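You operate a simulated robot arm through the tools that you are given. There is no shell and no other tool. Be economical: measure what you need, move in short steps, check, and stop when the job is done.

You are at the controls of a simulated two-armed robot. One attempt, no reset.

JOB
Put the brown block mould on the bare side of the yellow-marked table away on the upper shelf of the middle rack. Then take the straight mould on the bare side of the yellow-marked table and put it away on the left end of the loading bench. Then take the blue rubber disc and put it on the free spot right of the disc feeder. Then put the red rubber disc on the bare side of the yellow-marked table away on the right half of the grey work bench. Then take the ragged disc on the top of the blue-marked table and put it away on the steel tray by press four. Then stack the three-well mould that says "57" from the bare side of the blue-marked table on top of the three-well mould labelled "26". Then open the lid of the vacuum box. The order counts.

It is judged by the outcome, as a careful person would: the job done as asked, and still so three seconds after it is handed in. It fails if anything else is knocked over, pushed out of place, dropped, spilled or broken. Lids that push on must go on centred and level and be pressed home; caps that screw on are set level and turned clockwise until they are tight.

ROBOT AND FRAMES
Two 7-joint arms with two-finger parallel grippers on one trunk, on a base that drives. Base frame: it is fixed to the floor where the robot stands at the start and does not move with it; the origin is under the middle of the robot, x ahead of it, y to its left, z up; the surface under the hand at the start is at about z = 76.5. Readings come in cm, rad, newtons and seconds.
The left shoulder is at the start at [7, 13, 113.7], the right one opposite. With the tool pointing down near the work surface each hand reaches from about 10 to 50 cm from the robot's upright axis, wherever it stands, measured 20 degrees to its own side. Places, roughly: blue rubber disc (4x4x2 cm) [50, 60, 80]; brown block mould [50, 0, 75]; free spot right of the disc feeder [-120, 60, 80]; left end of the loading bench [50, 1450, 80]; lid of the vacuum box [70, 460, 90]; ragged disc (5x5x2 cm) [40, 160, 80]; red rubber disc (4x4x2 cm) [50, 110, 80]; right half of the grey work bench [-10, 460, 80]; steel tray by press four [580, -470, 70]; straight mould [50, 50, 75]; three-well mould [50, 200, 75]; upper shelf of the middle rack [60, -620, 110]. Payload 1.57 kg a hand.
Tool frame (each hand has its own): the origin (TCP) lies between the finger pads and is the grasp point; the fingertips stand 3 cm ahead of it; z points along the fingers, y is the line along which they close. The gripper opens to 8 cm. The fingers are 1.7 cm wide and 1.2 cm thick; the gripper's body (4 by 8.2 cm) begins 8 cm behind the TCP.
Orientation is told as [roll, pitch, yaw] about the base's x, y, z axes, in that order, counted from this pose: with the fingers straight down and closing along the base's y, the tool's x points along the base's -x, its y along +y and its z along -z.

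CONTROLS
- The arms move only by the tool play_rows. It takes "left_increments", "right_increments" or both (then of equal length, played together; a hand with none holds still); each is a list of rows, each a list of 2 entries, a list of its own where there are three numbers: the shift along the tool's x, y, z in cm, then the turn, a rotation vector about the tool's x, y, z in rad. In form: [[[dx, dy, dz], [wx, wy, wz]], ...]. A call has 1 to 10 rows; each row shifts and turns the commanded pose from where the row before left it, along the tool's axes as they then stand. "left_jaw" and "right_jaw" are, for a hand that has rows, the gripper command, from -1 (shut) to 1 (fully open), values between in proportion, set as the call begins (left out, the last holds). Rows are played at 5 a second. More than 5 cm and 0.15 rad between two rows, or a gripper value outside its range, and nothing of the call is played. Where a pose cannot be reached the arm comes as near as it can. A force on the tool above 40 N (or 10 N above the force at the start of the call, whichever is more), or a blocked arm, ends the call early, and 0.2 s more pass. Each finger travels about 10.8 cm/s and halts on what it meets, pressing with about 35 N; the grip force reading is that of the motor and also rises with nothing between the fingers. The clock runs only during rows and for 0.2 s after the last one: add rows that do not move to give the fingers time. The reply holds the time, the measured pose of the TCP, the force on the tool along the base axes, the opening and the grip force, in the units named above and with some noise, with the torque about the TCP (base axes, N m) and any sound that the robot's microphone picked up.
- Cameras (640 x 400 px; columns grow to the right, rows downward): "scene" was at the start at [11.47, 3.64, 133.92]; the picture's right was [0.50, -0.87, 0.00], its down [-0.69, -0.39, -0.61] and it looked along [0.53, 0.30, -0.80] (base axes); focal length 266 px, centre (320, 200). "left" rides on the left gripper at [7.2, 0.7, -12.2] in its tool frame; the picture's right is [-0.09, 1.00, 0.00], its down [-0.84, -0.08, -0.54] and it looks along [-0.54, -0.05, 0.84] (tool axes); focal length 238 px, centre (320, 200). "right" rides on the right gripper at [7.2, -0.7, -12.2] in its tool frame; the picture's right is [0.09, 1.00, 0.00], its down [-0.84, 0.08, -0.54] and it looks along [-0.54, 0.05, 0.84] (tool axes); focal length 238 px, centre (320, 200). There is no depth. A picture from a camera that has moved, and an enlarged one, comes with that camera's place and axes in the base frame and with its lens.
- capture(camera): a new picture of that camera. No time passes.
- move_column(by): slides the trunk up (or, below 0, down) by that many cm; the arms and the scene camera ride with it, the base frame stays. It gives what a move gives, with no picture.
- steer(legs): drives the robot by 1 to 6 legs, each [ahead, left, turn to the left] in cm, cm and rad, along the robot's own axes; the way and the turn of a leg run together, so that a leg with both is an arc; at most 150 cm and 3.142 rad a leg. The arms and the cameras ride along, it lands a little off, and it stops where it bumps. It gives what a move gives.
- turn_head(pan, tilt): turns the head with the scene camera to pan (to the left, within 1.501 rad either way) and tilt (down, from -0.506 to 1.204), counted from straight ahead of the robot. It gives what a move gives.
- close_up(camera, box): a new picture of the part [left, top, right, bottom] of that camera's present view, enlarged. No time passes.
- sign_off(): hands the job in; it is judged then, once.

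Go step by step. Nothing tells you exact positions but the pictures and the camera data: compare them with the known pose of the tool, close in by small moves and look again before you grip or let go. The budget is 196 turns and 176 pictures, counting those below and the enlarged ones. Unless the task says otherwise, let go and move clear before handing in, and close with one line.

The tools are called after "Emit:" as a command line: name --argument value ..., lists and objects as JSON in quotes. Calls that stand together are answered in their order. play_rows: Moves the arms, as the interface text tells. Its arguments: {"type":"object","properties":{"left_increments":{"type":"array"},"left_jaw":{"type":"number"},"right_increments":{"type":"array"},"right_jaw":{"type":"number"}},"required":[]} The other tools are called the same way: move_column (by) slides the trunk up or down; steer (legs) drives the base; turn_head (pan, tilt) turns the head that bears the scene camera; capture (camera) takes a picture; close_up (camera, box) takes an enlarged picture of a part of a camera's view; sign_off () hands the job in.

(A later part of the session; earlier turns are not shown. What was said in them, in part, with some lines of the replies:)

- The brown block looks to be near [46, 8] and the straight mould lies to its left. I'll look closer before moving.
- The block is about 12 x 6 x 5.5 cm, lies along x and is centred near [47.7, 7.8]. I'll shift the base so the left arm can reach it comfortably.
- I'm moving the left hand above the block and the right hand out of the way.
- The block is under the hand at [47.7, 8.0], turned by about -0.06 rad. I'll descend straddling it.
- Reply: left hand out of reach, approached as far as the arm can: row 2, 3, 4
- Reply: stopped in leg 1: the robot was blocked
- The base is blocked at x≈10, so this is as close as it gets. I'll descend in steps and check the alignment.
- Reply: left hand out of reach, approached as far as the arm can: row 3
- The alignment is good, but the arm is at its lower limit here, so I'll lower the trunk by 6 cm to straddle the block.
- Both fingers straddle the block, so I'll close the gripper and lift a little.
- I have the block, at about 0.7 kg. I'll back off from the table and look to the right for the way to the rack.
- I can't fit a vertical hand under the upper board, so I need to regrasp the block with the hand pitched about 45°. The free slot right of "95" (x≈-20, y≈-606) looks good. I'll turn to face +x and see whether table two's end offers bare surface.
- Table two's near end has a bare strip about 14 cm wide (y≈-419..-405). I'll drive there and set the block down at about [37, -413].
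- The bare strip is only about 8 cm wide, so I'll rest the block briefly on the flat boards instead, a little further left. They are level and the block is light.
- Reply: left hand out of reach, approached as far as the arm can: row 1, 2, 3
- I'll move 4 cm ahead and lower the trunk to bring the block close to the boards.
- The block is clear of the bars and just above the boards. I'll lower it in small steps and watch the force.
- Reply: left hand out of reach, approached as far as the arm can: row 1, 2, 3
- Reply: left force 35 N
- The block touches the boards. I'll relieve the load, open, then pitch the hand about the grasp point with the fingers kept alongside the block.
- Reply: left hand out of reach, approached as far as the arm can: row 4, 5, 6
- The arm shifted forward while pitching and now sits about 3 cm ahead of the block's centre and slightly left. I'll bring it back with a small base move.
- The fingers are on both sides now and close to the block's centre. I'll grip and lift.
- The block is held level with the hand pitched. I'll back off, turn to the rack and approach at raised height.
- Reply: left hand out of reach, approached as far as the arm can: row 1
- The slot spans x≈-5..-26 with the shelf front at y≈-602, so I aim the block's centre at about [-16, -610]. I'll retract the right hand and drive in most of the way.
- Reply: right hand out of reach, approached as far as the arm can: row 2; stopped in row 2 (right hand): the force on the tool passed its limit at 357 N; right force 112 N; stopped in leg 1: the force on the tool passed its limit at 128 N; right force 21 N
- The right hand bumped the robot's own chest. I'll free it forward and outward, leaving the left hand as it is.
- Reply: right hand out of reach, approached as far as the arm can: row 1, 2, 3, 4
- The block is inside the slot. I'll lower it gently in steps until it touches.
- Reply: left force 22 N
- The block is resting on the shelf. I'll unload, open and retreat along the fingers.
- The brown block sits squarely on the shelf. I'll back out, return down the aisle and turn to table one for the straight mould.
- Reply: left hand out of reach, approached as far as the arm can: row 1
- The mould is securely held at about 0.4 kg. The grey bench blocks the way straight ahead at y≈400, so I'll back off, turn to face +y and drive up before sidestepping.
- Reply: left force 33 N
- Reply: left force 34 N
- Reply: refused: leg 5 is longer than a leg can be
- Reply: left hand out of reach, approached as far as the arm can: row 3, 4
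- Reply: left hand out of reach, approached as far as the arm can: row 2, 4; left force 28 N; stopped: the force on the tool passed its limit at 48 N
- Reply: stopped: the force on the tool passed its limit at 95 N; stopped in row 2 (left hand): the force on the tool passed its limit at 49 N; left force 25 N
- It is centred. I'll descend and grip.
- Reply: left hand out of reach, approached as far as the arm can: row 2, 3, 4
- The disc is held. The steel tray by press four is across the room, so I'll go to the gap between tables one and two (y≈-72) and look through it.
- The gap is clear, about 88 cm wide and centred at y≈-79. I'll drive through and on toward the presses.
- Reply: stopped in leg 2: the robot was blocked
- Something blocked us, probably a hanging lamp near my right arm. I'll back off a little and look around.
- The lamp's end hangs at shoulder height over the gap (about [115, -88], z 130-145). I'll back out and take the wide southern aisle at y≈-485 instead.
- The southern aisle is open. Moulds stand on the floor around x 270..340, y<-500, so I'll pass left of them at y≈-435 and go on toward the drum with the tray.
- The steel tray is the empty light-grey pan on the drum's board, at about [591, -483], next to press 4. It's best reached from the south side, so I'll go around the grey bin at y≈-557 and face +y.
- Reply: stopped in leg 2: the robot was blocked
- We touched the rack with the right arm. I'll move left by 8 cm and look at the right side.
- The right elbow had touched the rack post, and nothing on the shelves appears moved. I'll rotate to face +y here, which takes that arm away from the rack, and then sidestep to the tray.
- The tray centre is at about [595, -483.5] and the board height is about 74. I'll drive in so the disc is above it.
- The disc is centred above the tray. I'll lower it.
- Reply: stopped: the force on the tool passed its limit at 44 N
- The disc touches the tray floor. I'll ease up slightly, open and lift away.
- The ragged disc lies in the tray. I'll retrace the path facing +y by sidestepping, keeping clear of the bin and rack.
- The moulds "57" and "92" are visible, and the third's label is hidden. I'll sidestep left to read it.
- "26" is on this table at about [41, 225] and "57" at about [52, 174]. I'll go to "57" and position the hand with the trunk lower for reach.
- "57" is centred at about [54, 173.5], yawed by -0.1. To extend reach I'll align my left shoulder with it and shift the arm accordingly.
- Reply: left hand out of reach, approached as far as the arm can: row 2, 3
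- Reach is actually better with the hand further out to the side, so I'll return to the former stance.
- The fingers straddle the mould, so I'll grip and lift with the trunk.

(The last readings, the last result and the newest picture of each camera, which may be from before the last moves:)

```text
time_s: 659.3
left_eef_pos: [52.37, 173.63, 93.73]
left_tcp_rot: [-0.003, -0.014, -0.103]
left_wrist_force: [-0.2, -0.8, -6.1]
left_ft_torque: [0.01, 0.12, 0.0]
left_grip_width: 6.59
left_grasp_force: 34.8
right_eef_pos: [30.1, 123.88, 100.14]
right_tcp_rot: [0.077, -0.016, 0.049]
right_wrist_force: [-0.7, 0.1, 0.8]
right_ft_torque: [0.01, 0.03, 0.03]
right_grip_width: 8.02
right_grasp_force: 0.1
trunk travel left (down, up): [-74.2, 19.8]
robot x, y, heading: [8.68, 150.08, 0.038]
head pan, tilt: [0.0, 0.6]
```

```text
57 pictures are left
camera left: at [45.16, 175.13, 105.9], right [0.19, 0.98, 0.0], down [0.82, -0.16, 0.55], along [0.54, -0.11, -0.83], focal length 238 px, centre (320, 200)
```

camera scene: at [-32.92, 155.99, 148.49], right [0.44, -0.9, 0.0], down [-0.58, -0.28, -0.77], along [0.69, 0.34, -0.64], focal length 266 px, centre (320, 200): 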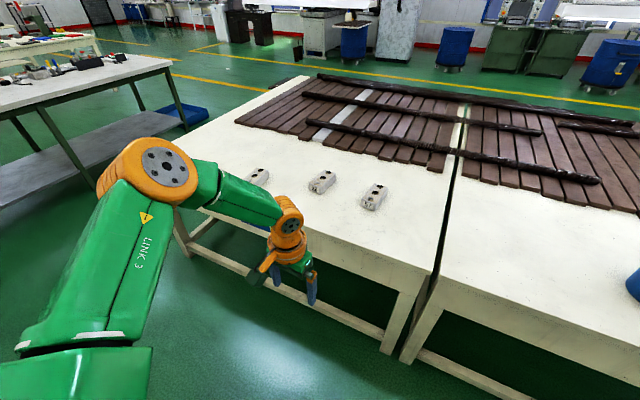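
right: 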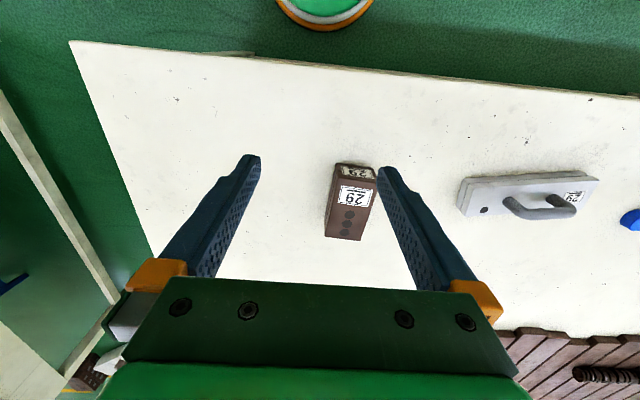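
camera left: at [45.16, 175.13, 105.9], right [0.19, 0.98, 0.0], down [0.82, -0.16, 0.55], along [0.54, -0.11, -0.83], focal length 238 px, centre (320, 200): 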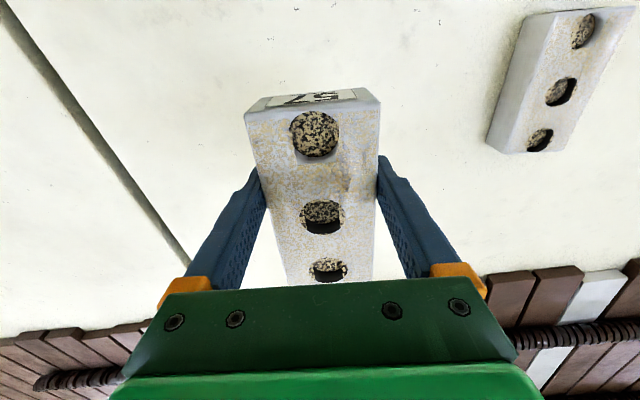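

I have "57", with its centre about 1.7 cm ahead of the grasp point. I'll move over to "26" and look.

Emit:
steer --legs '[[-12, 0, -0.038], [0, 50, 0]]'

Emit:
turn_head --pan 0.5 --tilt 0.9

Emit:
capture --camera "left"

Emit:
capture --camera "scene"

```text
time_s: 663.1
left_eef_pos: [41.16, 221.65, 93.94]
left_tcp_rot: [-0.003, -0.014, -0.139]
left_wrist_force: [1.2, -0.6, -5.0]
left_ft_torque: [0.02, 0.07, 0.01]
left_grip_width: 6.59
left_grasp_force: 35.1
right_eef_pos: [16.97, 172.85, 100.1]
right_tcp_rot: [0.079, -0.016, 0.012]
right_wrist_force: [0.5, -0.6, 0.2]
right_ft_torque: [0.0, -0.04, -0.01]
right_grip_width: 7.98
right_grasp_force: 0.0
trunk travel left (down, up): [-74.2, 19.8]
robot x, y, heading: [-3.23, 199.81, 0.005]
head pan, tilt: [0.0, 0.6]
```

```text
time_s: 664.0
left_eef_pos: [41.22, 221.77, 93.69]
left_tcp_rot: [-0.003, -0.015, -0.139]
left_wrist_force: [0.3, 0.2, -5.2]
left_ft_torque: [-0.02, 0.11, -0.02]
left_grip_width: 6.59
left_grasp_force: 35.5
right_eef_pos: [16.99, 172.97, 100.29]
right_tcp_rot: [0.078, -0.016, 0.013]
right_wrist_force: [0.1, -0.1, 0.3]
right_ft_torque: [-0.01, 0.01, 0.03]
right_grip_width: 7.97
right_grasp_force: 0.1
trunk travel left (down, up): [-74.2, 19.8]
robot x, y, heading: [-3.16, 199.7, 0.002]
head pan, tilt: [0.499, 0.901]
```

```text
56 pictures are left
camera left: at [34.0, 223.64, 105.9], right [0.23, 0.97, 0.0], down [0.81, -0.19, 0.55], along [0.54, -0.13, -0.83], focal length 238 px, centre (320, 200)
```

left: 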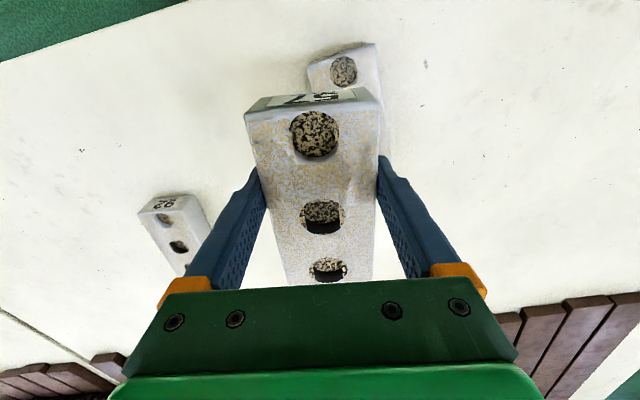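

```text
55 pictures are left
camera scene: at [8.63, 203.63, 130.75], right [0.48, -0.88, 0.0], down [-0.69, -0.38, -0.62], along [0.54, 0.3, -0.78], focal length 266 px, centre (320, 200)
```

scene: 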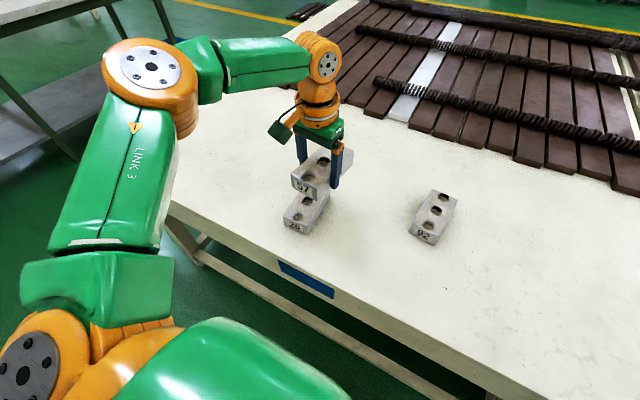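

Emit:
close_up --camera "scene" --box '[250, 120, 390, 250]'

```text
3.08 times, centred on (320, 185) of scene
camera zoom: at [8.63, 203.63, 130.75], right [0.48, -0.88, 0.0], down [-0.69, -0.38, -0.62], along [0.54, 0.3, -0.78], focal length 817 px, centre (320, 246)
```

zoom: 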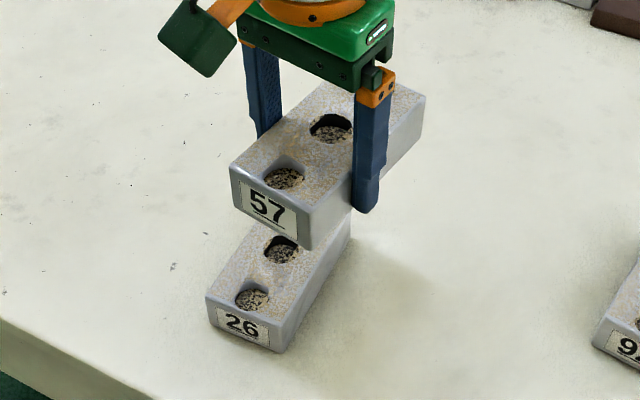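

"26" has its top at z≈81, its near-face midpoint at [35.4, 225.0] and a yaw of about +0.04. I'll rotate and shift "57" to match.

Emit:
play_rows --left_increments '[[[0, 0, 0], [0, 0, -0.09]], [[0, 0, 0], [0, 0, -0.09]], [[0.2, 1.16, 0], [0, 0, 0]], [[0.2, 1.16, 0], [0, 0, 0]], [[0.2, 1.16, 0], [0, 0, 0]], [[0, 0, 0], [0, 0, 0]]]'

Emit:
move_column --by -5

Emit:
close_up --camera "scene" --box '[230, 100, 370, 230]'

Emit:
capture --camera "left"

```text
time_s: 665.4
left_eef_pos: [40.39, 225.38, 93.83]
left_tcp_rot: [-0.007, -0.014, 0.04]
left_wrist_force: [-0.3, -0.2, -6.3]
left_ft_torque: [0.0, 0.07, 0.0]
left_grip_width: 6.59
left_grasp_force: 35.2
right_eef_pos: [16.94, 173.07, 100.09]
right_tcp_rot: [0.077, -0.016, 0.013]
right_wrist_force: [0.0, 0.3, 0.3]
right_ft_torque: [0.0, -0.03, 0.0]
right_grip_width: 7.99
right_grasp_force: 0.1
trunk travel left (down, up): [-74.2, 19.8]
robot x, y, heading: [-3.37, 200.0, 0.002]
head pan, tilt: [0.499, 0.901]
```

```text
time_s: 666.3
left_eef_pos: [40.48, 225.24, 88.77]
left_tcp_rot: [-0.007, -0.014, 0.04]
left_wrist_force: [-0.8, 0.7, -5.2]
left_ft_torque: [0.02, 0.09, 0.01]
left_grip_width: 6.58
left_grasp_force: 34.7
right_eef_pos: [17.04, 172.97, 95.3]
right_tcp_rot: [0.078, -0.016, 0.014]
right_wrist_force: [-0.3, 0.2, -0.4]
right_ft_torque: [-0.01, 0.01, 0.03]
right_grip_width: 7.99
right_grasp_force: 0.1
trunk travel left (down, up): [-69.2, 24.8]
robot x, y, heading: [-3.43, 199.83, 0.004]
head pan, tilt: [0.499, 0.901]
```

```text
3.08 times, centred on (300, 165) of scene
camera zoom: at [8.58, 203.65, 125.75], right [0.48, -0.88, 0.0], down [-0.69, -0.38, -0.62], along [0.54, 0.3, -0.78], focal length 817 px, centre (382, 308)
```

zoom: 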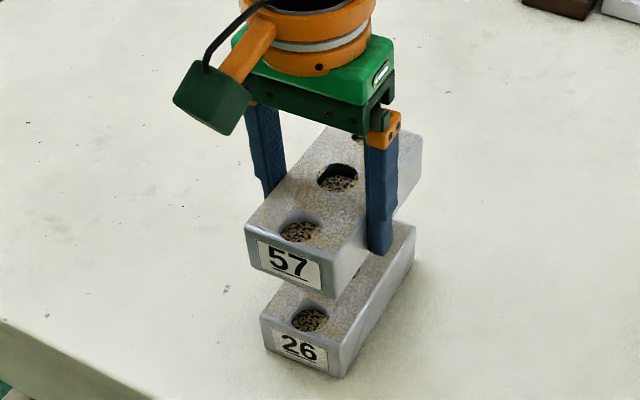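

```text
52 pictures are left
camera left: at [33.06, 225.84, 100.84], right [0.05, 1.0, -0.01], down [0.83, -0.04, 0.55], along [0.55, -0.03, -0.83], focal length 238 px, centre (320, 200)
```

left: 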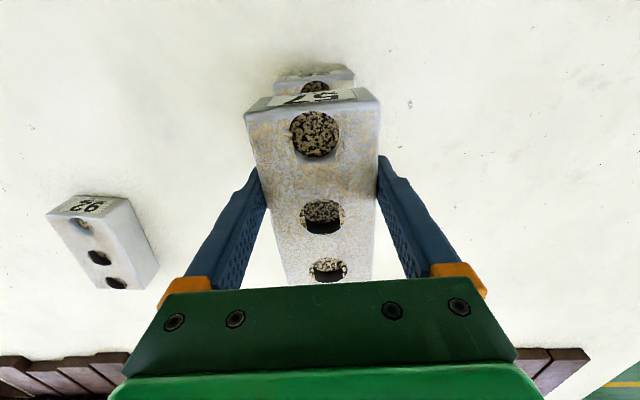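

The offset of "57" relative to "26" is about +0.5 cm in x and +0.35 cm in y. I'll correct that and lower to just above contact.

Emit:
play_rows --left_increments '[[[0.5, -0.33, 0], [0, 0.012, 0]], [[0, 0, 0], [0, 0, 0]]]'

Emit:
move_column --by -3.3

Emit:
close_up --camera "scene" --box '[230, 100, 370, 230]'

```text
time_s: 666.9
left_eef_pos: [39.99, 224.98, 88.76]
left_tcp_rot: [-0.007, -0.001, 0.04]
left_wrist_force: [0.8, -0.3, -5.8]
left_ft_torque: [0.05, 0.13, 0.0]
left_grip_width: 6.57
left_grasp_force: 34.5
right_eef_pos: [16.97, 172.98, 95.2]
right_tcp_rot: [0.077, -0.016, 0.011]
right_wrist_force: [0.5, 0.1, 0.4]
right_ft_torque: [-0.01, -0.03, 0.03]
right_grip_width: 7.99
right_grasp_force: 0.1
trunk travel left (down, up): [-69.2, 24.8]
robot x, y, heading: [-3.17, 200.34, 0.001]
head pan, tilt: [0.499, 0.901]
```

```text
time_s: 667.7
left_eef_pos: [39.9, 224.93, 85.5]
left_tcp_rot: [-0.008, -0.003, 0.04]
left_wrist_force: [-0.7, 0.6, -5.8]
left_ft_torque: [-0.01, 0.09, 0.02]
left_grip_width: 6.58
left_grasp_force: 34.5
right_eef_pos: [16.93, 173.0, 91.87]
right_tcp_rot: [0.076, -0.016, 0.013]
right_wrist_force: [-0.2, 0.5, -0.3]
right_ft_torque: [0.01, -0.02, 0.01]
right_grip_width: 8.0
right_grasp_force: 0.0
trunk travel left (down, up): [-65.9, 28.1]
robot x, y, heading: [-3.05, 199.83, 0.006]
head pan, tilt: [0.499, 0.901]
```

```text
3.08 times, centred on (300, 165) of scene
camera zoom: at [8.58, 203.65, 122.45], right [0.48, -0.88, 0.0], down [-0.69, -0.38, -0.62], along [0.54, 0.3, -0.78], focal length 817 px, centre (382, 308)
```

zoom: 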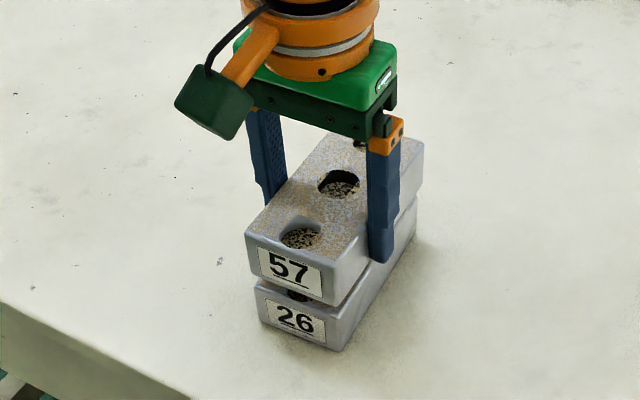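

The alignment is good. I'll lower gently to contact.

Emit:
move_column --by -0.6

Emit:
move_column --by -0.4

Emit:
close_up --camera "scene" --box '[230, 100, 370, 230]'

```text
time_s: 668.3
left_eef_pos: [40.01, 224.81, 84.89]
left_tcp_rot: [-0.008, -0.001, 0.041]
left_wrist_force: [0.0, 0.1, -5.8]
left_ft_torque: [0.02, 0.08, 0.02]
left_grip_width: 6.6
left_grasp_force: 34.7
right_eef_pos: [16.94, 172.94, 91.24]
right_tcp_rot: [0.075, -0.017, 0.012]
right_wrist_force: [0.4, -0.2, -1.3]
right_ft_torque: [-0.03, -0.04, -0.03]
right_grip_width: 8.03
right_grasp_force: 0.0
trunk travel left (down, up): [-65.3, 28.7]
robot x, y, heading: [-3.23, 199.99, 0.002]
head pan, tilt: [0.499, 0.901]
```

```text
time_s: 668.8
left_eef_pos: [40.04, 225.02, 84.42]
left_tcp_rot: [-0.007, 0.0, 0.041]
left_wrist_force: [-0.1, 0.0, -5.4]
left_ft_torque: [0.01, 0.09, -0.01]
left_grip_width: 6.62
left_grasp_force: 35.1
right_eef_pos: [16.83, 172.91, 90.79]
right_tcp_rot: [0.075, -0.014, 0.014]
right_wrist_force: [0.0, 0.4, -0.8]
right_ft_torque: [0.0, 0.04, 0.0]
right_grip_width: 8.01
right_grasp_force: 0.1
trunk travel left (down, up): [-64.9, 29.1]
robot x, y, heading: [-3.04, 199.72, 0.001]
head pan, tilt: [0.499, 0.901]
```

```text
3.08 times, centred on (300, 165) of scene
camera zoom: at [8.61, 203.65, 121.45], right [0.48, -0.88, 0.0], down [-0.69, -0.38, -0.62], along [0.54, 0.3, -0.78], focal length 817 px, centre (382, 308)
```

zoom: 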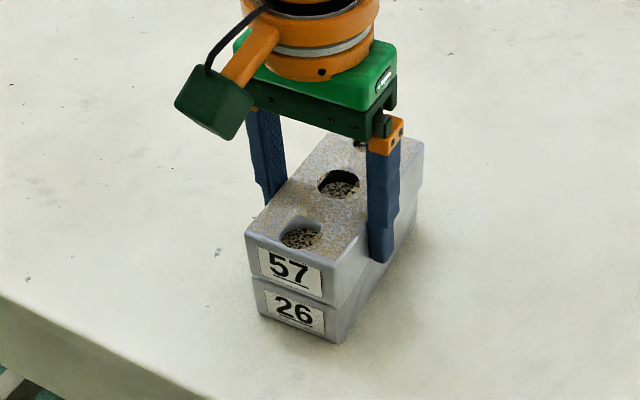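

Emit:
move_column --by -0.3

Emit:
move_column --by -0.2

```text
time_s: 669.3
left_eef_pos: [40.04, 224.95, 84.11]
left_tcp_rot: [-0.008, -0.001, 0.04]
left_wrist_force: [0.4, 0.2, -5.6]
left_ft_torque: [-0.02, 0.07, 0.03]
left_grip_width: 6.58
left_grasp_force: 35.1
right_eef_pos: [17.04, 172.98, 90.61]
right_tcp_rot: [0.077, -0.013, 0.013]
right_wrist_force: [0.5, 0.0, -0.5]
right_ft_torque: [-0.01, 0.02, -0.01]
right_grip_width: 7.99
right_grasp_force: 0.1
trunk travel left (down, up): [-64.6, 29.4]
robot x, y, heading: [-3.32, 199.92, 0.004]
head pan, tilt: [0.499, 0.901]
```

```text
time_s: 669.8
left_eef_pos: [39.94, 225.0, 84.01]
left_tcp_rot: [-0.009, -0.003, 0.041]
left_wrist_force: [2.1, 0.6, -0.3]
left_ft_torque: [0.23, -0.4, 0.03]
left_grip_width: 6.58
left_grasp_force: 35.1
right_eef_pos: [16.88, 172.96, 90.49]
right_tcp_rot: [0.077, -0.018, 0.011]
right_wrist_force: [-0.3, -0.2, 0.6]
right_ft_torque: [0.0, -0.04, 0.03]
right_grip_width: 8.03
right_grasp_force: 0.1
trunk travel left (down, up): [-64.4, 29.6]
robot x, y, heading: [-3.04, 199.9, 0.003]
head pan, tilt: [0.499, 0.901]
```

The moulds are in contact, with the load transferred. I'll open, then lift straight up and check.

Emit:
play_rows --left_increments '[[[0, 0, 0], [0, 0, 0]], [[0, 0, 0], [0, 0, 0]], [[0, 0, 0], [0, 0, 0]], [[0, 0, 0], [0, 0, 0]]]' --left_jaw 1

Emit:
move_column --by 16

Emit:
close_up --camera "scene" --box '[230, 130, 370, 260]'

Emit:
capture --camera "left"

```text
time_s: 670.8
left_eef_pos: [39.88, 224.87, 84.03]
left_tcp_rot: [-0.008, -0.004, 0.04]
left_wrist_force: [0.0, 0.8, 1.0]
left_ft_torque: [-0.01, 0.0, -0.03]
left_grip_width: 7.98
left_grasp_force: 0.0
right_eef_pos: [16.9, 172.82, 90.4]
right_tcp_rot: [0.079, -0.017, 0.012]
right_wrist_force: [-0.8, 0.4, 0.0]
right_ft_torque: [-0.01, -0.04, 0.0]
right_grip_width: 7.99
right_grasp_force: 0.1
trunk travel left (down, up): [-64.4, 29.6]
robot x, y, heading: [-2.96, 199.91, 0.006]
head pan, tilt: [0.499, 0.901]
```

```text
time_s: 672.7
left_eef_pos: [39.91, 224.87, 100.03]
left_tcp_rot: [-0.008, -0.005, 0.04]
left_wrist_force: [0.7, -0.7, 0.3]
left_ft_torque: [0.0, 0.0, -0.02]
left_grip_width: 8.02
left_grasp_force: 0.1
right_eef_pos: [16.91, 172.95, 106.49]
right_tcp_rot: [0.077, -0.019, 0.012]
right_wrist_force: [0.1, -0.2, -0.2]
right_ft_torque: [0.01, -0.02, 0.04]
right_grip_width: 8.02
right_grasp_force: 0.1
trunk travel left (down, up): [-80.4, 13.6]
robot x, y, heading: [-3.19, 200.27, 0.001]
head pan, tilt: [0.499, 0.901]
```

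```text
3.08 times, centred on (300, 195) of scene
camera zoom: at [8.47, 203.57, 136.97], right [0.48, -0.88, 0.0], down [-0.69, -0.38, -0.62], along [0.54, 0.3, -0.78], focal length 817 px, centre (382, 215)
```

zoom: 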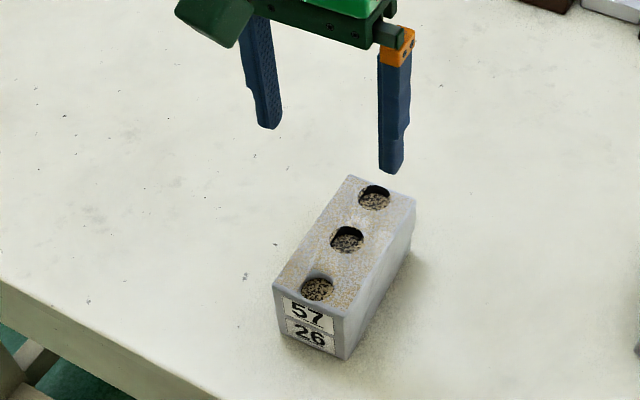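

```text
48 pictures are left
camera left: at [32.65, 225.41, 112.18], right [0.05, 1.0, -0.01], down [0.84, -0.04, 0.55], along [0.54, -0.03, -0.84], focal length 238 px, centre (320, 200)
```

left: 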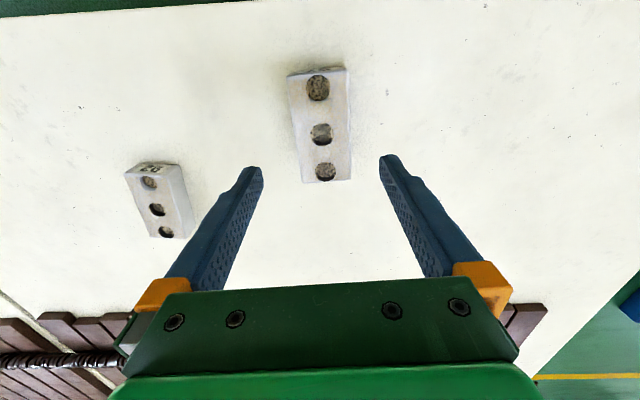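

"57" sits neatly on "26". Last is the vacuum box: I'll drive between the blue table and the grey bench and look at the box closely.

Emit:
steer --legs '[[-37, 0, 0], [0, 0, 1.571], [150, 0, 0], [10, 0, 0], [0, -120, 0], [25, 0, 0]]'

Emit:
turn_head --pan 0.1 --tilt 0.7

Emit:
capture --camera "scene"

```text
time_s: 693.7
left_eef_pos: [55.61, 427.75, 100.11]
left_tcp_rot: [-0.008, -0.003, 1.599]
left_wrist_force: [1.1, -0.1, -0.4]
left_ft_torque: [0.04, 0.01, 0.01]
left_grip_width: 8.0
left_grasp_force: 0.0
right_eef_pos: [107.43, 404.19, 106.51]
right_tcp_rot: [0.079, -0.02, 1.571]
right_wrist_force: [-1.2, 0.2, -0.2]
right_ft_torque: [0.02, 0.01, 0.02]
right_grip_width: 8.01
right_grasp_force: 0.0
trunk travel left (down, up): [-80.4, 13.6]
robot x, y, heading: [79.96, 384.41, 1.559]
head pan, tilt: [0.499, 0.901]
```

```text
time_s: 694.6
left_eef_pos: [55.77, 428.06, 99.96]
left_tcp_rot: [-0.006, -0.002, 1.598]
left_wrist_force: [0.1, -0.4, -0.1]
left_ft_torque: [-0.02, 0.02, 0.01]
left_grip_width: 8.01
left_grasp_force: 0.1
right_eef_pos: [107.44, 404.33, 106.3]
right_tcp_rot: [0.077, -0.018, 1.57]
right_wrist_force: [-0.6, -0.2, 0.2]
right_ft_torque: [0.0, -0.01, 0.02]
right_grip_width: 8.01
right_grasp_force: 0.0
trunk travel left (down, up): [-80.4, 13.6]
robot x, y, heading: [80.19, 384.8, 1.563]
head pan, tilt: [0.099, 0.7]
```

```text
47 pictures are left
camera scene: at [79.41, 398.08, 138.58], right [1.0, 0.09, 0.0], down [0.06, -0.64, -0.76], along [-0.07, 0.76, -0.64], focal length 266 px, centre (320, 200)
```

scene: 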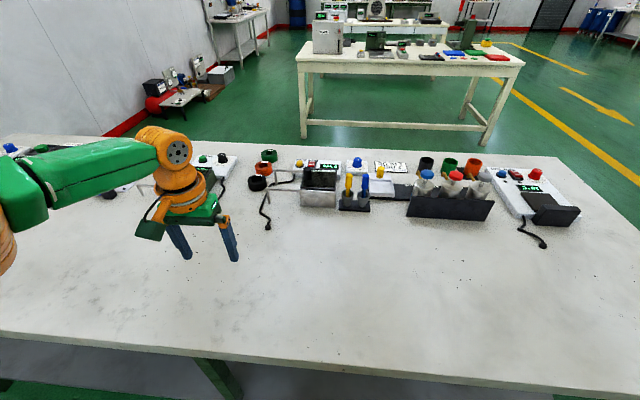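

Emit:
close_up --camera "scene" --box '[240, 135, 420, 235]'

```text
3.56 times, centred on (330, 185) of scene
camera zoom: at [79.41, 398.08, 138.58], right [1.0, 0.09, 0.0], down [0.06, -0.64, -0.76], along [-0.07, 0.76, -0.64], focal length 944 px, centre (284, 253)
```

zoom: 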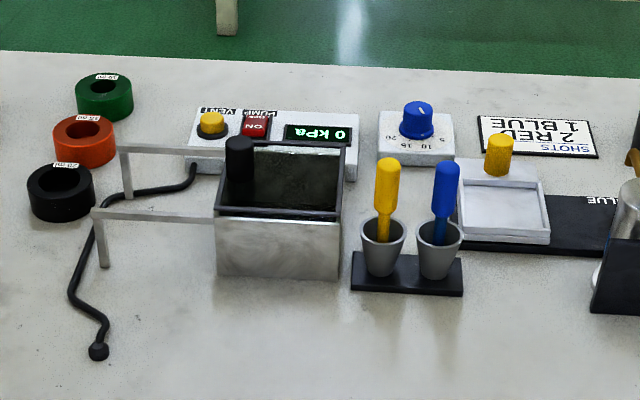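

The lid has a black knob at its left end, at about [70, 462, 94.5]. Two rails extend to the left of the box, so the lid slides off toward -x. I'll pitch the hand forward for reach and set a partial opening.

Emit:
play_rows --left_increments '[[[0, 0, 0], [0, -0.143, 0]], [[0, 0, 0], [0, -0.143, 0]], [[0, 0, 0], [0, -0.143, 0]], [[0, 0, 0], [0, -0.143, 0]], [[0, 0, 0], [0, -0.143, 0]], [[0, 0, 0], [0, -0.143, 0]], [[0, 0, 0], [0, -0.143, 0]], [[0, 0, 0], [0, 0, 0]]]' --left_jaw 0.25

Emit:
move_column --by -2

Emit:
capture --camera "left"

Emit:
capture --camera "scene"

```text
time_s: 696.4
left_eef_pos: [55.8, 427.99, 100.26]
left_tcp_rot: [-0.013, -1.003, 1.611]
left_wrist_force: [-0.4, 0.1, -0.2]
left_ft_torque: [0.0, -0.01, -0.04]
left_grip_width: 4.96
left_grasp_force: 0.0
right_eef_pos: [107.37, 404.4, 106.5]
right_tcp_rot: [0.078, -0.018, 1.572]
right_wrist_force: [0.6, -0.7, -0.7]
right_ft_torque: [0.01, -0.03, 0.0]
right_grip_width: 8.0
right_grasp_force: 0.0
trunk travel left (down, up): [-80.4, 13.6]
robot x, y, heading: [80.26, 384.0, 1.562]
head pan, tilt: [0.099, 0.7]
```

```text
time_s: 697.1
left_eef_pos: [55.85, 427.96, 98.08]
left_tcp_rot: [-0.014, -1.004, 1.609]
left_wrist_force: [-0.2, 0.2, 0.2]
left_ft_torque: [-0.01, 0.02, -0.02]
left_grip_width: 5.01
left_grasp_force: 0.0
right_eef_pos: [107.4, 404.4, 104.33]
right_tcp_rot: [0.079, -0.018, 1.571]
right_wrist_force: [1.2, 0.5, 0.1]
right_ft_torque: [0.03, 0.0, -0.01]
right_grip_width: 8.01
right_grasp_force: 0.0
trunk travel left (down, up): [-78.4, 15.6]
robot x, y, heading: [80.48, 384.57, 1.563]
head pan, tilt: [0.099, 0.7]
```

```text
45 pictures are left
camera left: at [55.53, 413.91, 98.5], right [-1.0, 0.02, 0.07], down [0.07, -0.01, 1.0], along [0.02, 1.0, 0.0], focal length 238 px, centre (320, 200)
```

left: 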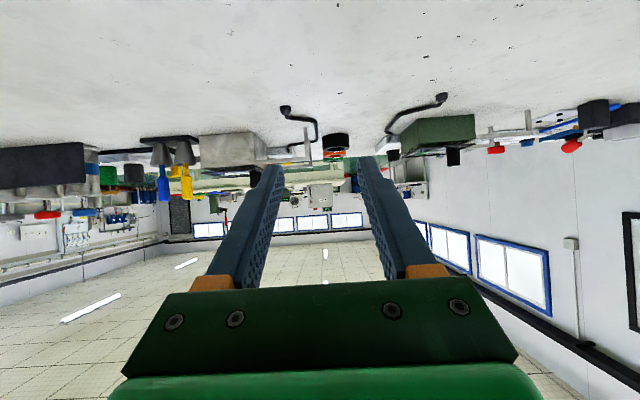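

```text
44 pictures are left
camera scene: at [79.43, 398.04, 136.58], right [1.0, 0.09, 0.0], down [0.06, -0.64, -0.76], along [-0.07, 0.76, -0.64], focal length 266 px, centre (320, 200)
```

scene: 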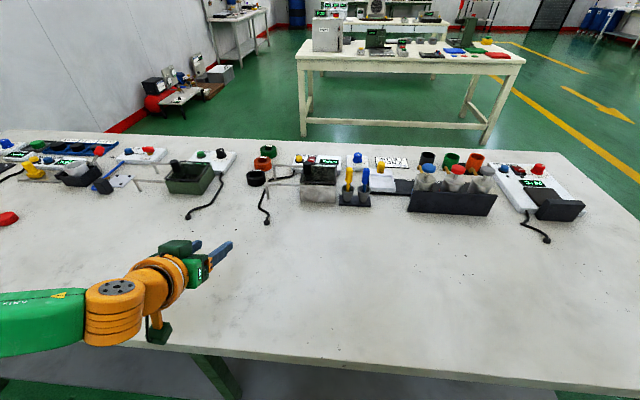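

The wrist view shows the knob where expected. I'll extend the arm forward 13 cm to check reach at this height.

Emit:
play_rows --left_increments '[[[-2.36, 0, 3.71], [0, 0, 0]], [[-2.36, 0, 3.71], [0, 0, 0]], [[-2.36, 0, 3.71], [0, 0, 0]], [[0, 0, 0], [0, 0, 0]]]'

```text
time_s: 698.1
left_eef_pos: [55.33, 441.27, 98.23]
left_tcp_rot: [-0.012, -1.004, 1.61]
left_wrist_force: [-0.7, -0.4, -0.4]
left_ft_torque: [-0.02, 0.03, 0.0]
left_grip_width: 5.01
left_grasp_force: 0.1
right_eef_pos: [107.55, 404.28, 104.45]
right_tcp_rot: [0.077, -0.018, 1.571]
right_wrist_force: [-0.7, 0.2, -0.8]
right_ft_torque: [0.0, 0.01, 0.0]
right_grip_width: 8.02
right_grasp_force: 0.0
trunk travel left (down, up): [-78.4, 15.6]
robot x, y, heading: [80.19, 384.64, 1.564]
head pan, tilt: [0.099, 0.7]
```

Reach is good. I'll drive so the hand lines up with the knob, stopping short of it.

Emit:
steer --legs '[[0, -14.5, 0.007], [10, 0, 0]]'

Emit:
capture --camera "left"

Emit:
close_up --camera "scene" --box '[160, 110, 360, 270]'

```text
time_s: 700.2
left_eef_pos: [69.33, 450.61, 98.31]
left_tcp_rot: [-0.011, -1.008, 1.616]
left_wrist_force: [0.5, -0.8, 0.2]
left_ft_torque: [-0.01, -0.02, 0.01]
left_grip_width: 5.0
left_grasp_force: 0.1
right_eef_pos: [121.89, 414.09, 104.5]
right_tcp_rot: [0.078, -0.021, 1.581]
right_wrist_force: [-0.4, -0.1, -0.5]
right_ft_torque: [0.03, 0.03, 0.01]
right_grip_width: 8.0
right_grasp_force: 0.0
trunk travel left (down, up): [-78.4, 15.6]
robot x, y, heading: [94.32, 394.55, 1.57]
head pan, tilt: [0.099, 0.7]
```

```text
43 pictures are left
camera left: at [69.22, 436.52, 98.7], right [-1.0, 0.01, 0.07], down [0.07, -0.01, 1.0], along [0.01, 1.0, 0.01], focal length 238 px, centre (320, 200)
```

left: 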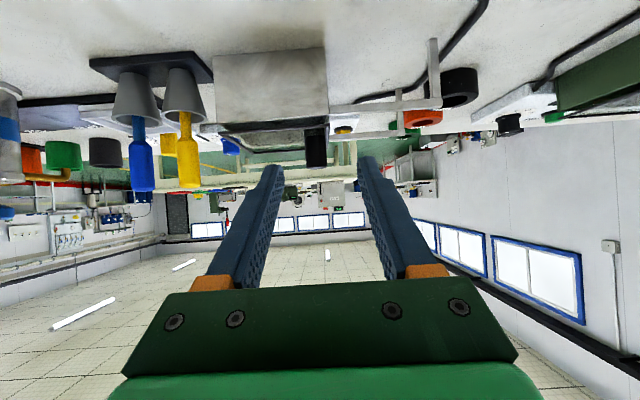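

```text
2.50 times, centred on (260, 190) of scene
camera zoom: at [93.82, 407.56, 136.62], right [1.0, 0.1, 0.0], down [0.06, -0.64, -0.77], along [-0.08, 0.76, -0.64], focal length 664 px, centre (470, 225)
```

zoom: 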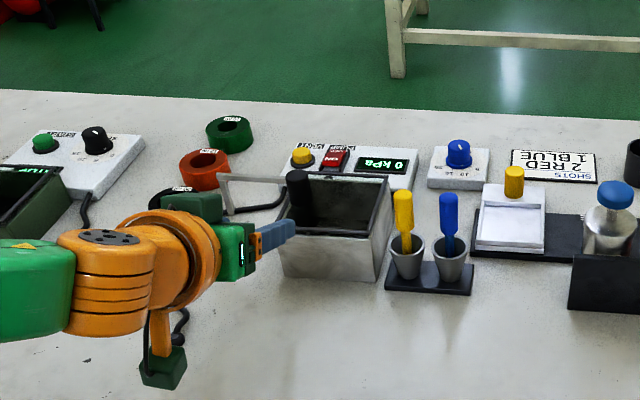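

The knob is at about [69.6, 463], z 91.5–95.2. I'll go forward above it and then descend around it.

Emit:
steer --legs '[[8, 0, 0]]'

Emit:
play_rows --left_increments '[[[-0.9, 0, 1.4], [0, 0, 0]], [[-0.9, 0, 1.4], [0, 0, 0]], [[0, 0, 0], [0, 0, 0]]]'

Emit:
capture --camera "left"

Emit:
close_up --camera "scene" --box '[180, 110, 360, 250]'

```text
time_s: 701.2
left_eef_pos: [69.41, 458.43, 98.35]
left_tcp_rot: [-0.012, -1.007, 1.615]
left_wrist_force: [0.0, 0.5, -0.2]
left_ft_torque: [-0.03, -0.01, 0.02]
left_grip_width: 4.99
left_grasp_force: 0.1
right_eef_pos: [121.77, 422.12, 104.37]
right_tcp_rot: [0.08, -0.021, 1.58]
right_wrist_force: [0.1, -0.4, 0.8]
right_ft_torque: [0.0, -0.03, 0.02]
right_grip_width: 8.0
right_grasp_force: 0.1
trunk travel left (down, up): [-78.4, 15.6]
robot x, y, heading: [94.19, 402.61, 1.576]
head pan, tilt: [0.099, 0.7]
```

```text
time_s: 702.0
left_eef_pos: [69.1, 461.93, 98.19]
left_tcp_rot: [-0.011, -1.003, 1.618]
left_wrist_force: [-0.5, -0.6, -0.1]
left_ft_torque: [0.0, -0.01, -0.01]
left_grip_width: 5.0
left_grasp_force: 0.0
right_eef_pos: [121.77, 422.39, 104.47]
right_tcp_rot: [0.08, -0.016, 1.579]
right_wrist_force: [0.8, 0.4, -0.6]
right_ft_torque: [0.01, 0.02, -0.01]
right_grip_width: 8.0
right_grasp_force: 0.1
trunk travel left (down, up): [-78.4, 15.6]
robot x, y, heading: [94.49, 402.42, 1.568]
head pan, tilt: [0.099, 0.7]
```

```text
41 pictures are left
camera left: at [68.97, 447.91, 98.73], right [-1.0, 0.01, 0.07], down [0.07, 0.0, 1.0], along [0.01, 1.0, 0.0], focal length 238 px, centre (320, 200)
```

left: 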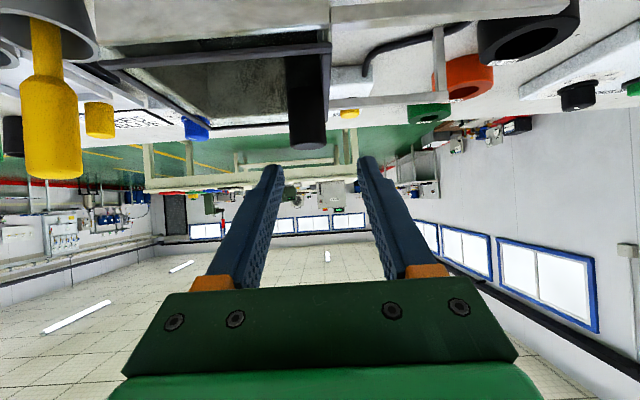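

```text
2.86 times, centred on (270, 180) of scene
camera zoom: at [93.75, 415.96, 136.58], right [1.0, 0.1, 0.0], down [0.06, -0.64, -0.76], along [-0.07, 0.76, -0.64], focal length 759 px, centre (463, 257)
```

zoom: 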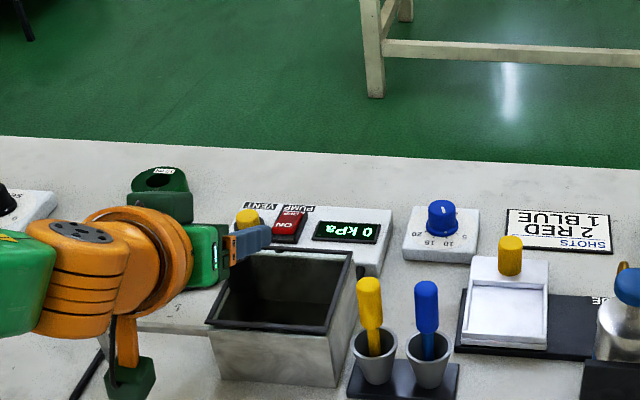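

The knob is at [69.75, 462.3]. I'll shift 0.6 cm to the right and descend around it.

Emit:
play_rows --left_increments '[[[-0.2, -0.6, 0.35], [0, 0, 0]], [[0, 0, 0], [0, 0, 0]]]'

Emit:
move_column --by -3.2

Emit:
capture --camera "left"

```text
time_s: 702.6
left_eef_pos: [69.68, 461.95, 98.54]
left_tcp_rot: [-0.012, -1.005, 1.618]
left_wrist_force: [-0.1, 1.2, -0.5]
left_ft_torque: [0.0, 0.0, 0.03]
left_grip_width: 4.99
left_grasp_force: 0.0
left hand out of reach, approached as far as the arm can: row 1
right_eef_pos: [121.81, 422.56, 104.25]
right_tcp_rot: [0.079, -0.017, 1.581]
right_wrist_force: [-0.1, -0.1, -0.1]
right_ft_torque: [-0.03, -0.03, 0.01]
right_grip_width: 8.03
right_grasp_force: 0.1
trunk travel left (down, up): [-78.4, 15.6]
robot x, y, heading: [94.37, 402.29, 1.57]
head pan, tilt: [0.099, 0.7]
```

```text
time_s: 703.4
left_eef_pos: [69.56, 461.91, 95.38]
left_tcp_rot: [-0.011, -1.002, 1.616]
left_wrist_force: [0.9, 0.7, 0.1]
left_ft_torque: [0.0, -0.03, 0.0]
left_grip_width: 5.0
left_grasp_force: 0.0
right_eef_pos: [121.77, 422.45, 101.14]
right_tcp_rot: [0.078, -0.018, 1.58]
right_wrist_force: [0.1, -0.2, 0.3]
right_ft_torque: [0.0, -0.03, 0.05]
right_grip_width: 7.99
right_grasp_force: 0.1
trunk travel left (down, up): [-75.2, 18.8]
robot x, y, heading: [94.75, 402.84, 1.565]
head pan, tilt: [0.099, 0.7]
```

```text
39 pictures are left
camera left: at [69.44, 447.88, 95.79], right [-1.0, 0.01, 0.07], down [0.07, -0.01, 1.0], along [0.01, 1.0, 0.0], focal length 238 px, centre (320, 200)
```

left: 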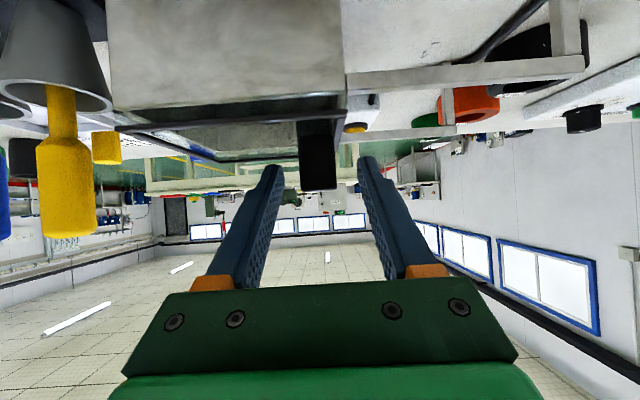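

Emit:
move_column --by -0.9

Emit:
play_rows --left_increments '[[[0, 0, 0], [0, 0, 0]], [[0, 0, 0], [0, 0, 0]], [[0, 0, 0], [0, 0, 0]]]' --left_jaw -1

Emit:
capture --camera "left"

```text
time_s: 704.0
left_eef_pos: [69.41, 461.95, 94.46]
left_tcp_rot: [-0.013, -1.005, 1.616]
left_wrist_force: [0.3, -0.4, -0.1]
left_ft_torque: [-0.03, 0.01, 0.02]
left_grip_width: 5.02
left_grasp_force: 0.2
right_eef_pos: [121.81, 422.35, 100.41]
right_tcp_rot: [0.079, -0.018, 1.579]
right_wrist_force: [0.1, 0.3, 0.5]
right_ft_torque: [0.02, 0.01, -0.03]
right_grip_width: 7.98
right_grasp_force: 0.1
trunk travel left (down, up): [-74.3, 19.7]
robot x, y, heading: [94.55, 402.5, 1.568]
head pan, tilt: [0.099, 0.7]
```

```text
time_s: 704.8
left_eef_pos: [69.72, 461.97, 94.43]
left_tcp_rot: [-0.009, -1.003, 1.614]
left_wrist_force: [0.6, -1.1, -1.5]
left_ft_torque: [0.0, 0.79, -0.05]
left_grip_width: 2.35
left_grasp_force: 35.3
right_eef_pos: [121.79, 422.52, 100.29]
right_tcp_rot: [0.078, -0.016, 1.579]
right_wrist_force: [-0.6, 1.6, 0.1]
right_ft_torque: [0.01, -0.01, -0.02]
right_grip_width: 8.02
right_grasp_force: 0.0
trunk travel left (down, up): [-74.3, 19.7]
robot x, y, heading: [94.43, 402.84, 1.569]
head pan, tilt: [0.099, 0.7]
```

```text
38 pictures are left
camera left: at [69.48, 447.87, 94.91], right [-1.0, 0.01, 0.07], down [0.07, -0.01, 1.0], along [0.01, 1.0, 0.0], focal length 238 px, centre (320, 200)
```

left: 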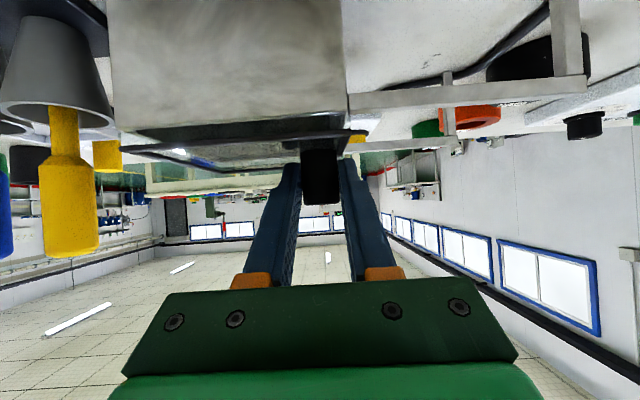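

The knob is gripped, and the lid's frame already shows slight movement to the left, which confirms it slides. I'll slide it toward -x.

Emit:
play_rows --left_increments '[[[-0.02, 1, 0.035], [0, 0, 0]], [[-0.02, 1, 0.035], [0, 0, 0]], [[-0.02, 1, 0.035], [0, 0, 0]], [[0, 0, 0], [0, 0, 0]]]'

Emit:
capture --camera "left"

```text
time_s: 705.8
left_eef_pos: [66.66, 461.95, 94.5]
left_tcp_rot: [-0.01, -1.006, 1.617]
left_wrist_force: [-1.3, -2.1, 0.4]
left_ft_torque: [-0.02, 0.77, -0.01]
left_grip_width: 2.34
left_grasp_force: 36.0
right_eef_pos: [121.74, 422.32, 100.34]
right_tcp_rot: [0.078, -0.017, 1.58]
right_wrist_force: [0.3, -0.2, -0.4]
right_ft_torque: [-0.01, -0.02, -0.02]
right_grip_width: 8.0
right_grasp_force: 0.0
trunk travel left (down, up): [-74.3, 19.7]
robot x, y, heading: [94.25, 402.27, 1.565]
head pan, tilt: [0.099, 0.7]
```

```text
37 pictures are left
camera left: at [66.43, 447.87, 94.89], right [-1.0, 0.01, 0.07], down [0.07, -0.01, 1.0], along [0.01, 1.0, 0.01], focal length 238 px, centre (320, 200)
```

left: 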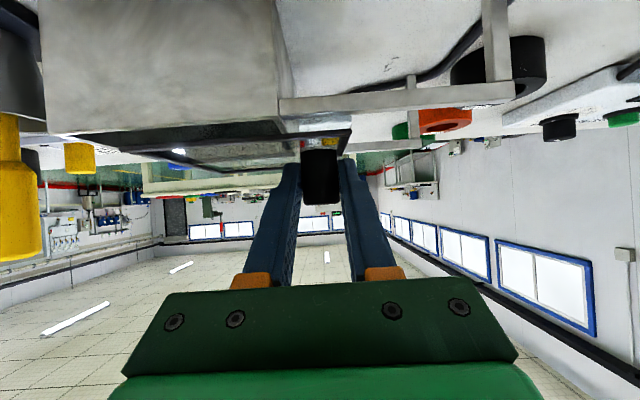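

The lid slides freely and level. I'll continue.

Emit:
play_rows --left_increments '[[[-0.02, 1, 0.035], [0, 0, 0]], [[-0.02, 1, 0.035], [0, 0, 0]], [[-0.02, 1, 0.035], [0, 0, 0]], [[-0.02, 1, 0.035], [0, 0, 0]], [[0, 0, 0], [0, 0, 0]]]'

Emit:
capture --camera "left"

Emit:
close_up --camera "scene" --box '[160, 110, 360, 250]'

```text
time_s: 707.0
left_eef_pos: [62.7, 461.85, 94.46]
left_tcp_rot: [-0.008, -1.004, 1.614]
left_wrist_force: [-0.1, -0.6, 1.4]
left_ft_torque: [0.35, 0.83, -0.01]
left_grip_width: 2.37
left_grasp_force: 35.5
right_eef_pos: [121.73, 422.28, 100.27]
right_tcp_rot: [0.078, -0.016, 1.579]
right_wrist_force: [-0.2, 0.6, -1.2]
right_ft_torque: [-0.02, -0.03, -0.01]
right_grip_width: 8.0
right_grasp_force: 0.0
trunk travel left (down, up): [-74.3, 19.7]
robot x, y, heading: [94.42, 402.75, 1.567]
head pan, tilt: [0.099, 0.7]
```

```text
36 pictures are left
camera left: at [62.42, 447.88, 94.88], right [-1.0, 0.01, 0.07], down [0.07, -0.01, 1.0], along [0.01, 1.0, 0.01], focal length 238 px, centre (320, 200)
```

left: 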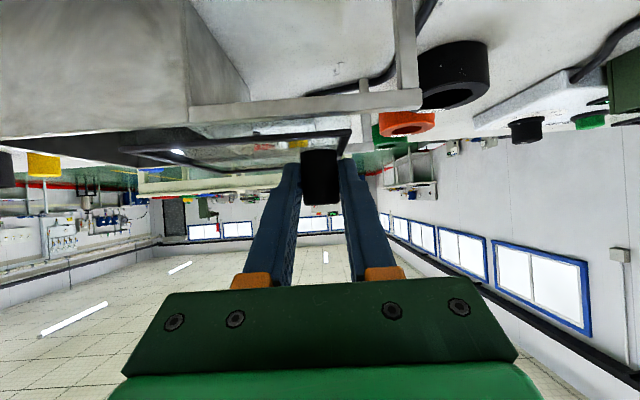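

```text
2.86 times, centred on (260, 180) of scene
camera zoom: at [93.82, 415.8, 132.5], right [1.0, 0.1, 0.0], down [0.06, -0.64, -0.77], along [-0.08, 0.76, -0.64], focal length 759 px, centre (491, 257)
```

zoom: 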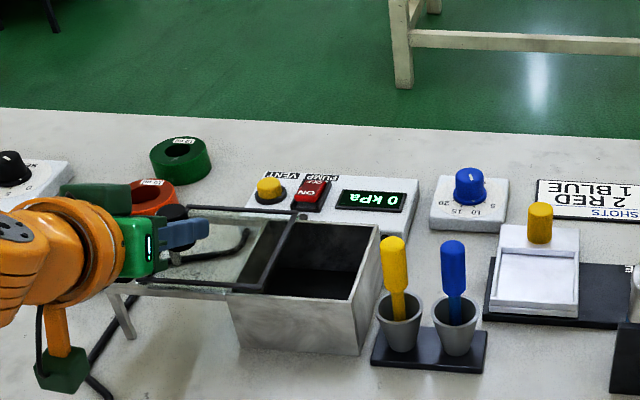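

About 70% open now. I'll slide another 3 cm to the end of the rails.

Emit:
play_rows --left_increments '[[[-0.02, 1, 0.035], [0, 0, 0]], [[-0.02, 1, 0.035], [0, 0, 0]], [[-0.02, 0.8, 0.03], [0, 0, 0]], [[0, 0, 0], [0, 0, 0]]]'

Emit:
capture --camera "left"

Emit:
close_up --camera "scene" --box '[160, 110, 360, 250]'

```text
time_s: 708.0
left_eef_pos: [61.02, 461.96, 94.52]
left_tcp_rot: [-0.015, -1.006, 1.618]
left_wrist_force: [-0.6, -2.3, -8.0]
left_ft_torque: [0.29, 0.91, -0.03]
left_grip_width: 2.4
left_grasp_force: 35.8
left hand out of reach, approached as far as the arm can: row 1, 2, 3
right_eef_pos: [121.59, 422.47, 100.23]
right_tcp_rot: [0.077, -0.015, 1.58]
right_wrist_force: [-0.2, -0.1, 0.9]
right_ft_torque: [-0.04, -0.02, 0.03]
right_grip_width: 7.99
right_grasp_force: 0.0
trunk travel left (down, up): [-74.3, 19.7]
robot x, y, heading: [94.53, 402.77, 1.572]
head pan, tilt: [0.099, 0.7]
```

```text
34 pictures are left
camera left: at [60.82, 447.88, 94.88], right [-1.0, 0.02, 0.07], down [0.07, -0.01, 1.0], along [0.02, 1.0, 0.01], focal length 238 px, centre (320, 200)
```

left: 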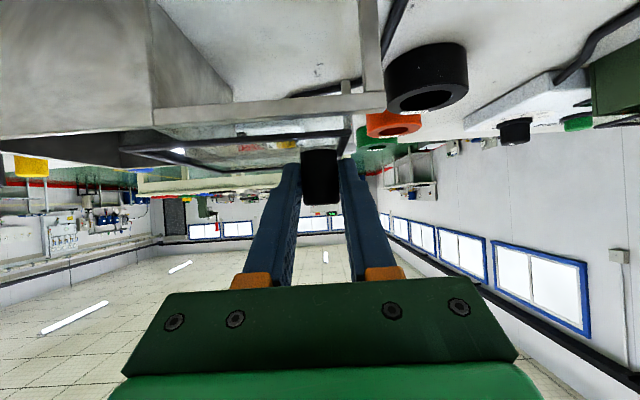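

```text
2.86 times, centred on (260, 180) of scene
camera zoom: at [93.65, 416.02, 132.46], right [1.0, 0.1, 0.0], down [0.06, -0.64, -0.76], along [-0.07, 0.76, -0.65], focal length 759 px, centre (491, 257)
```

zoom: 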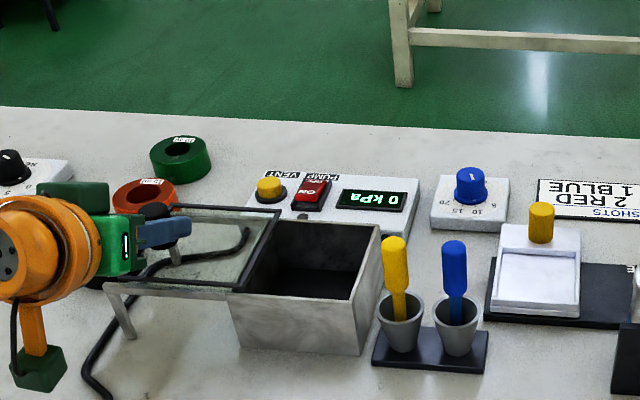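

The box is nearly fully uncovered. I'll slide a final 1 cm using the base.

Emit:
steer --legs '[[0, 1.0, 0]]'

Emit:
capture --camera "left"

```text
time_s: 708.7
left_eef_pos: [59.99, 461.96, 94.47]
left_tcp_rot: [-0.017, -1.005, 1.62]
left_wrist_force: [-1.8, -6.0, -9.7]
left_ft_torque: [0.23, 0.84, 0.21]
left_grip_width: 2.37
left_grasp_force: 36.1
right_eef_pos: [120.69, 422.48, 100.17]
right_tcp_rot: [0.078, -0.015, 1.58]
right_wrist_force: [-0.3, -0.2, -0.3]
right_ft_torque: [0.0, -0.03, 0.01]
right_grip_width: 8.02
right_grasp_force: 0.0
trunk travel left (down, up): [-74.3, 19.7]
robot x, y, heading: [93.59, 402.17, 1.568]
head pan, tilt: [0.099, 0.7]
```

```text
32 pictures are left
camera left: at [59.79, 447.88, 94.87], right [-1.0, 0.01, 0.07], down [0.07, -0.01, 1.0], along [0.02, 1.0, 0.01], focal length 238 px, centre (320, 200)
```

left: 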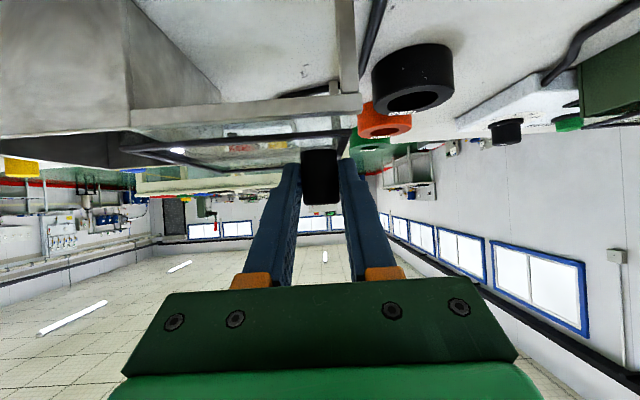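

The lid now rests along the rails and the box is open. I'll release the knob, rise and back away.

Emit:
play_rows --left_increments '[[[0, 0, 0], [0, 0, 0]], [[0, 0, 0], [0, 0, 0]], [[0, 0, 0], [0, 0, 0]]]' --left_jaw 0.25

Emit:
move_column --by 6

Emit:
steer --legs '[[-25, 0, 0]]'

Emit:
close_up --camera "scene" --box '[200, 110, 400, 240]'

```text
time_s: 709.5
left_eef_pos: [60.16, 461.85, 94.45]
left_tcp_rot: [-0.014, -1.005, 1.618]
left_wrist_force: [0.1, -0.3, -0.9]
left_ft_torque: [-0.02, -0.03, 0.01]
left_grip_width: 4.98
left_grasp_force: 0.0
right_eef_pos: [120.79, 422.46, 100.28]
right_tcp_rot: [0.078, -0.017, 1.579]
right_wrist_force: [-0.2, 0.1, 0.2]
right_ft_torque: [-0.03, 0.01, -0.01]
right_grip_width: 7.99
right_grasp_force: 0.0
trunk travel left (down, up): [-74.3, 19.7]
robot x, y, heading: [93.88, 402.56, 1.568]
head pan, tilt: [0.099, 0.7]
```

```text
time_s: 710.5
left_eef_pos: [60.04, 461.95, 100.46]
left_tcp_rot: [-0.015, -1.008, 1.618]
left_wrist_force: [0.2, 0.2, -0.5]
left_ft_torque: [-0.01, -0.02, 0.03]
left_grip_width: 5.0
left_grasp_force: 0.0
right_eef_pos: [120.77, 422.41, 106.19]
right_tcp_rot: [0.078, -0.016, 1.579]
right_wrist_force: [-0.2, -0.6, -0.4]
right_ft_torque: [-0.04, -0.01, -0.05]
right_grip_width: 8.0
right_grasp_force: 0.1
trunk travel left (down, up): [-80.3, 13.7]
robot x, y, heading: [93.81, 402.32, 1.566]
head pan, tilt: [0.099, 0.7]
```

```text
time_s: 712.3
left_eef_pos: [59.9, 436.97, 100.41]
left_tcp_rot: [-0.014, -1.006, 1.621]
left_wrist_force: [0.3, 0.7, -1.2]
left_ft_torque: [0.03, 0.01, -0.02]
left_grip_width: 5.0
left_grasp_force: 0.0
right_eef_pos: [120.71, 397.64, 106.3]
right_tcp_rot: [0.078, -0.017, 1.582]
right_wrist_force: [0.3, 0.2, -1.2]
right_ft_torque: [-0.01, -0.04, 0.0]
right_grip_width: 8.0
right_grasp_force: 0.1
trunk travel left (down, up): [-80.3, 13.7]
robot x, y, heading: [93.46, 377.36, 1.575]
head pan, tilt: [0.099, 0.7]
```

```text
3.08 times, centred on (300, 175) of scene
camera zoom: at [92.73, 391.14, 138.46], right [0.99, 0.1, 0.0], down [0.07, -0.64, -0.76], along [-0.08, 0.76, -0.65], focal length 817 px, centre (382, 277)
```

zoom: 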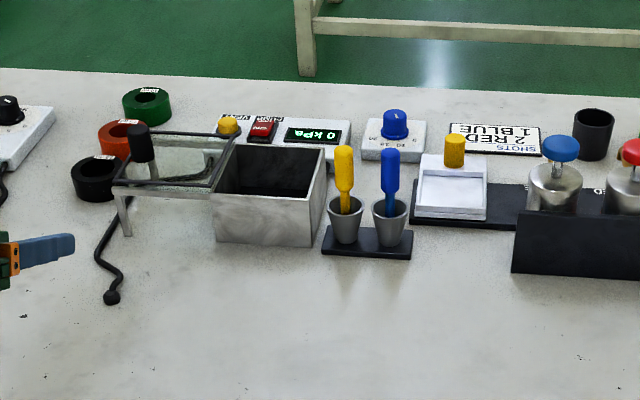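

The lid rests on its rails, the box stands open and the arms are clear. All seven steps were done in order, so I'm handing in.

Emit:
sign_off

```text
The job is handed in.
```

All seven steps were done in the order asked and I've handed the job in; the blue disc is in clear space about 13 cm from the rough spot given for it, and on the drives my arms once touched a rack post and were once blocked, probably by a hanging lamp, with nothing seen to move.
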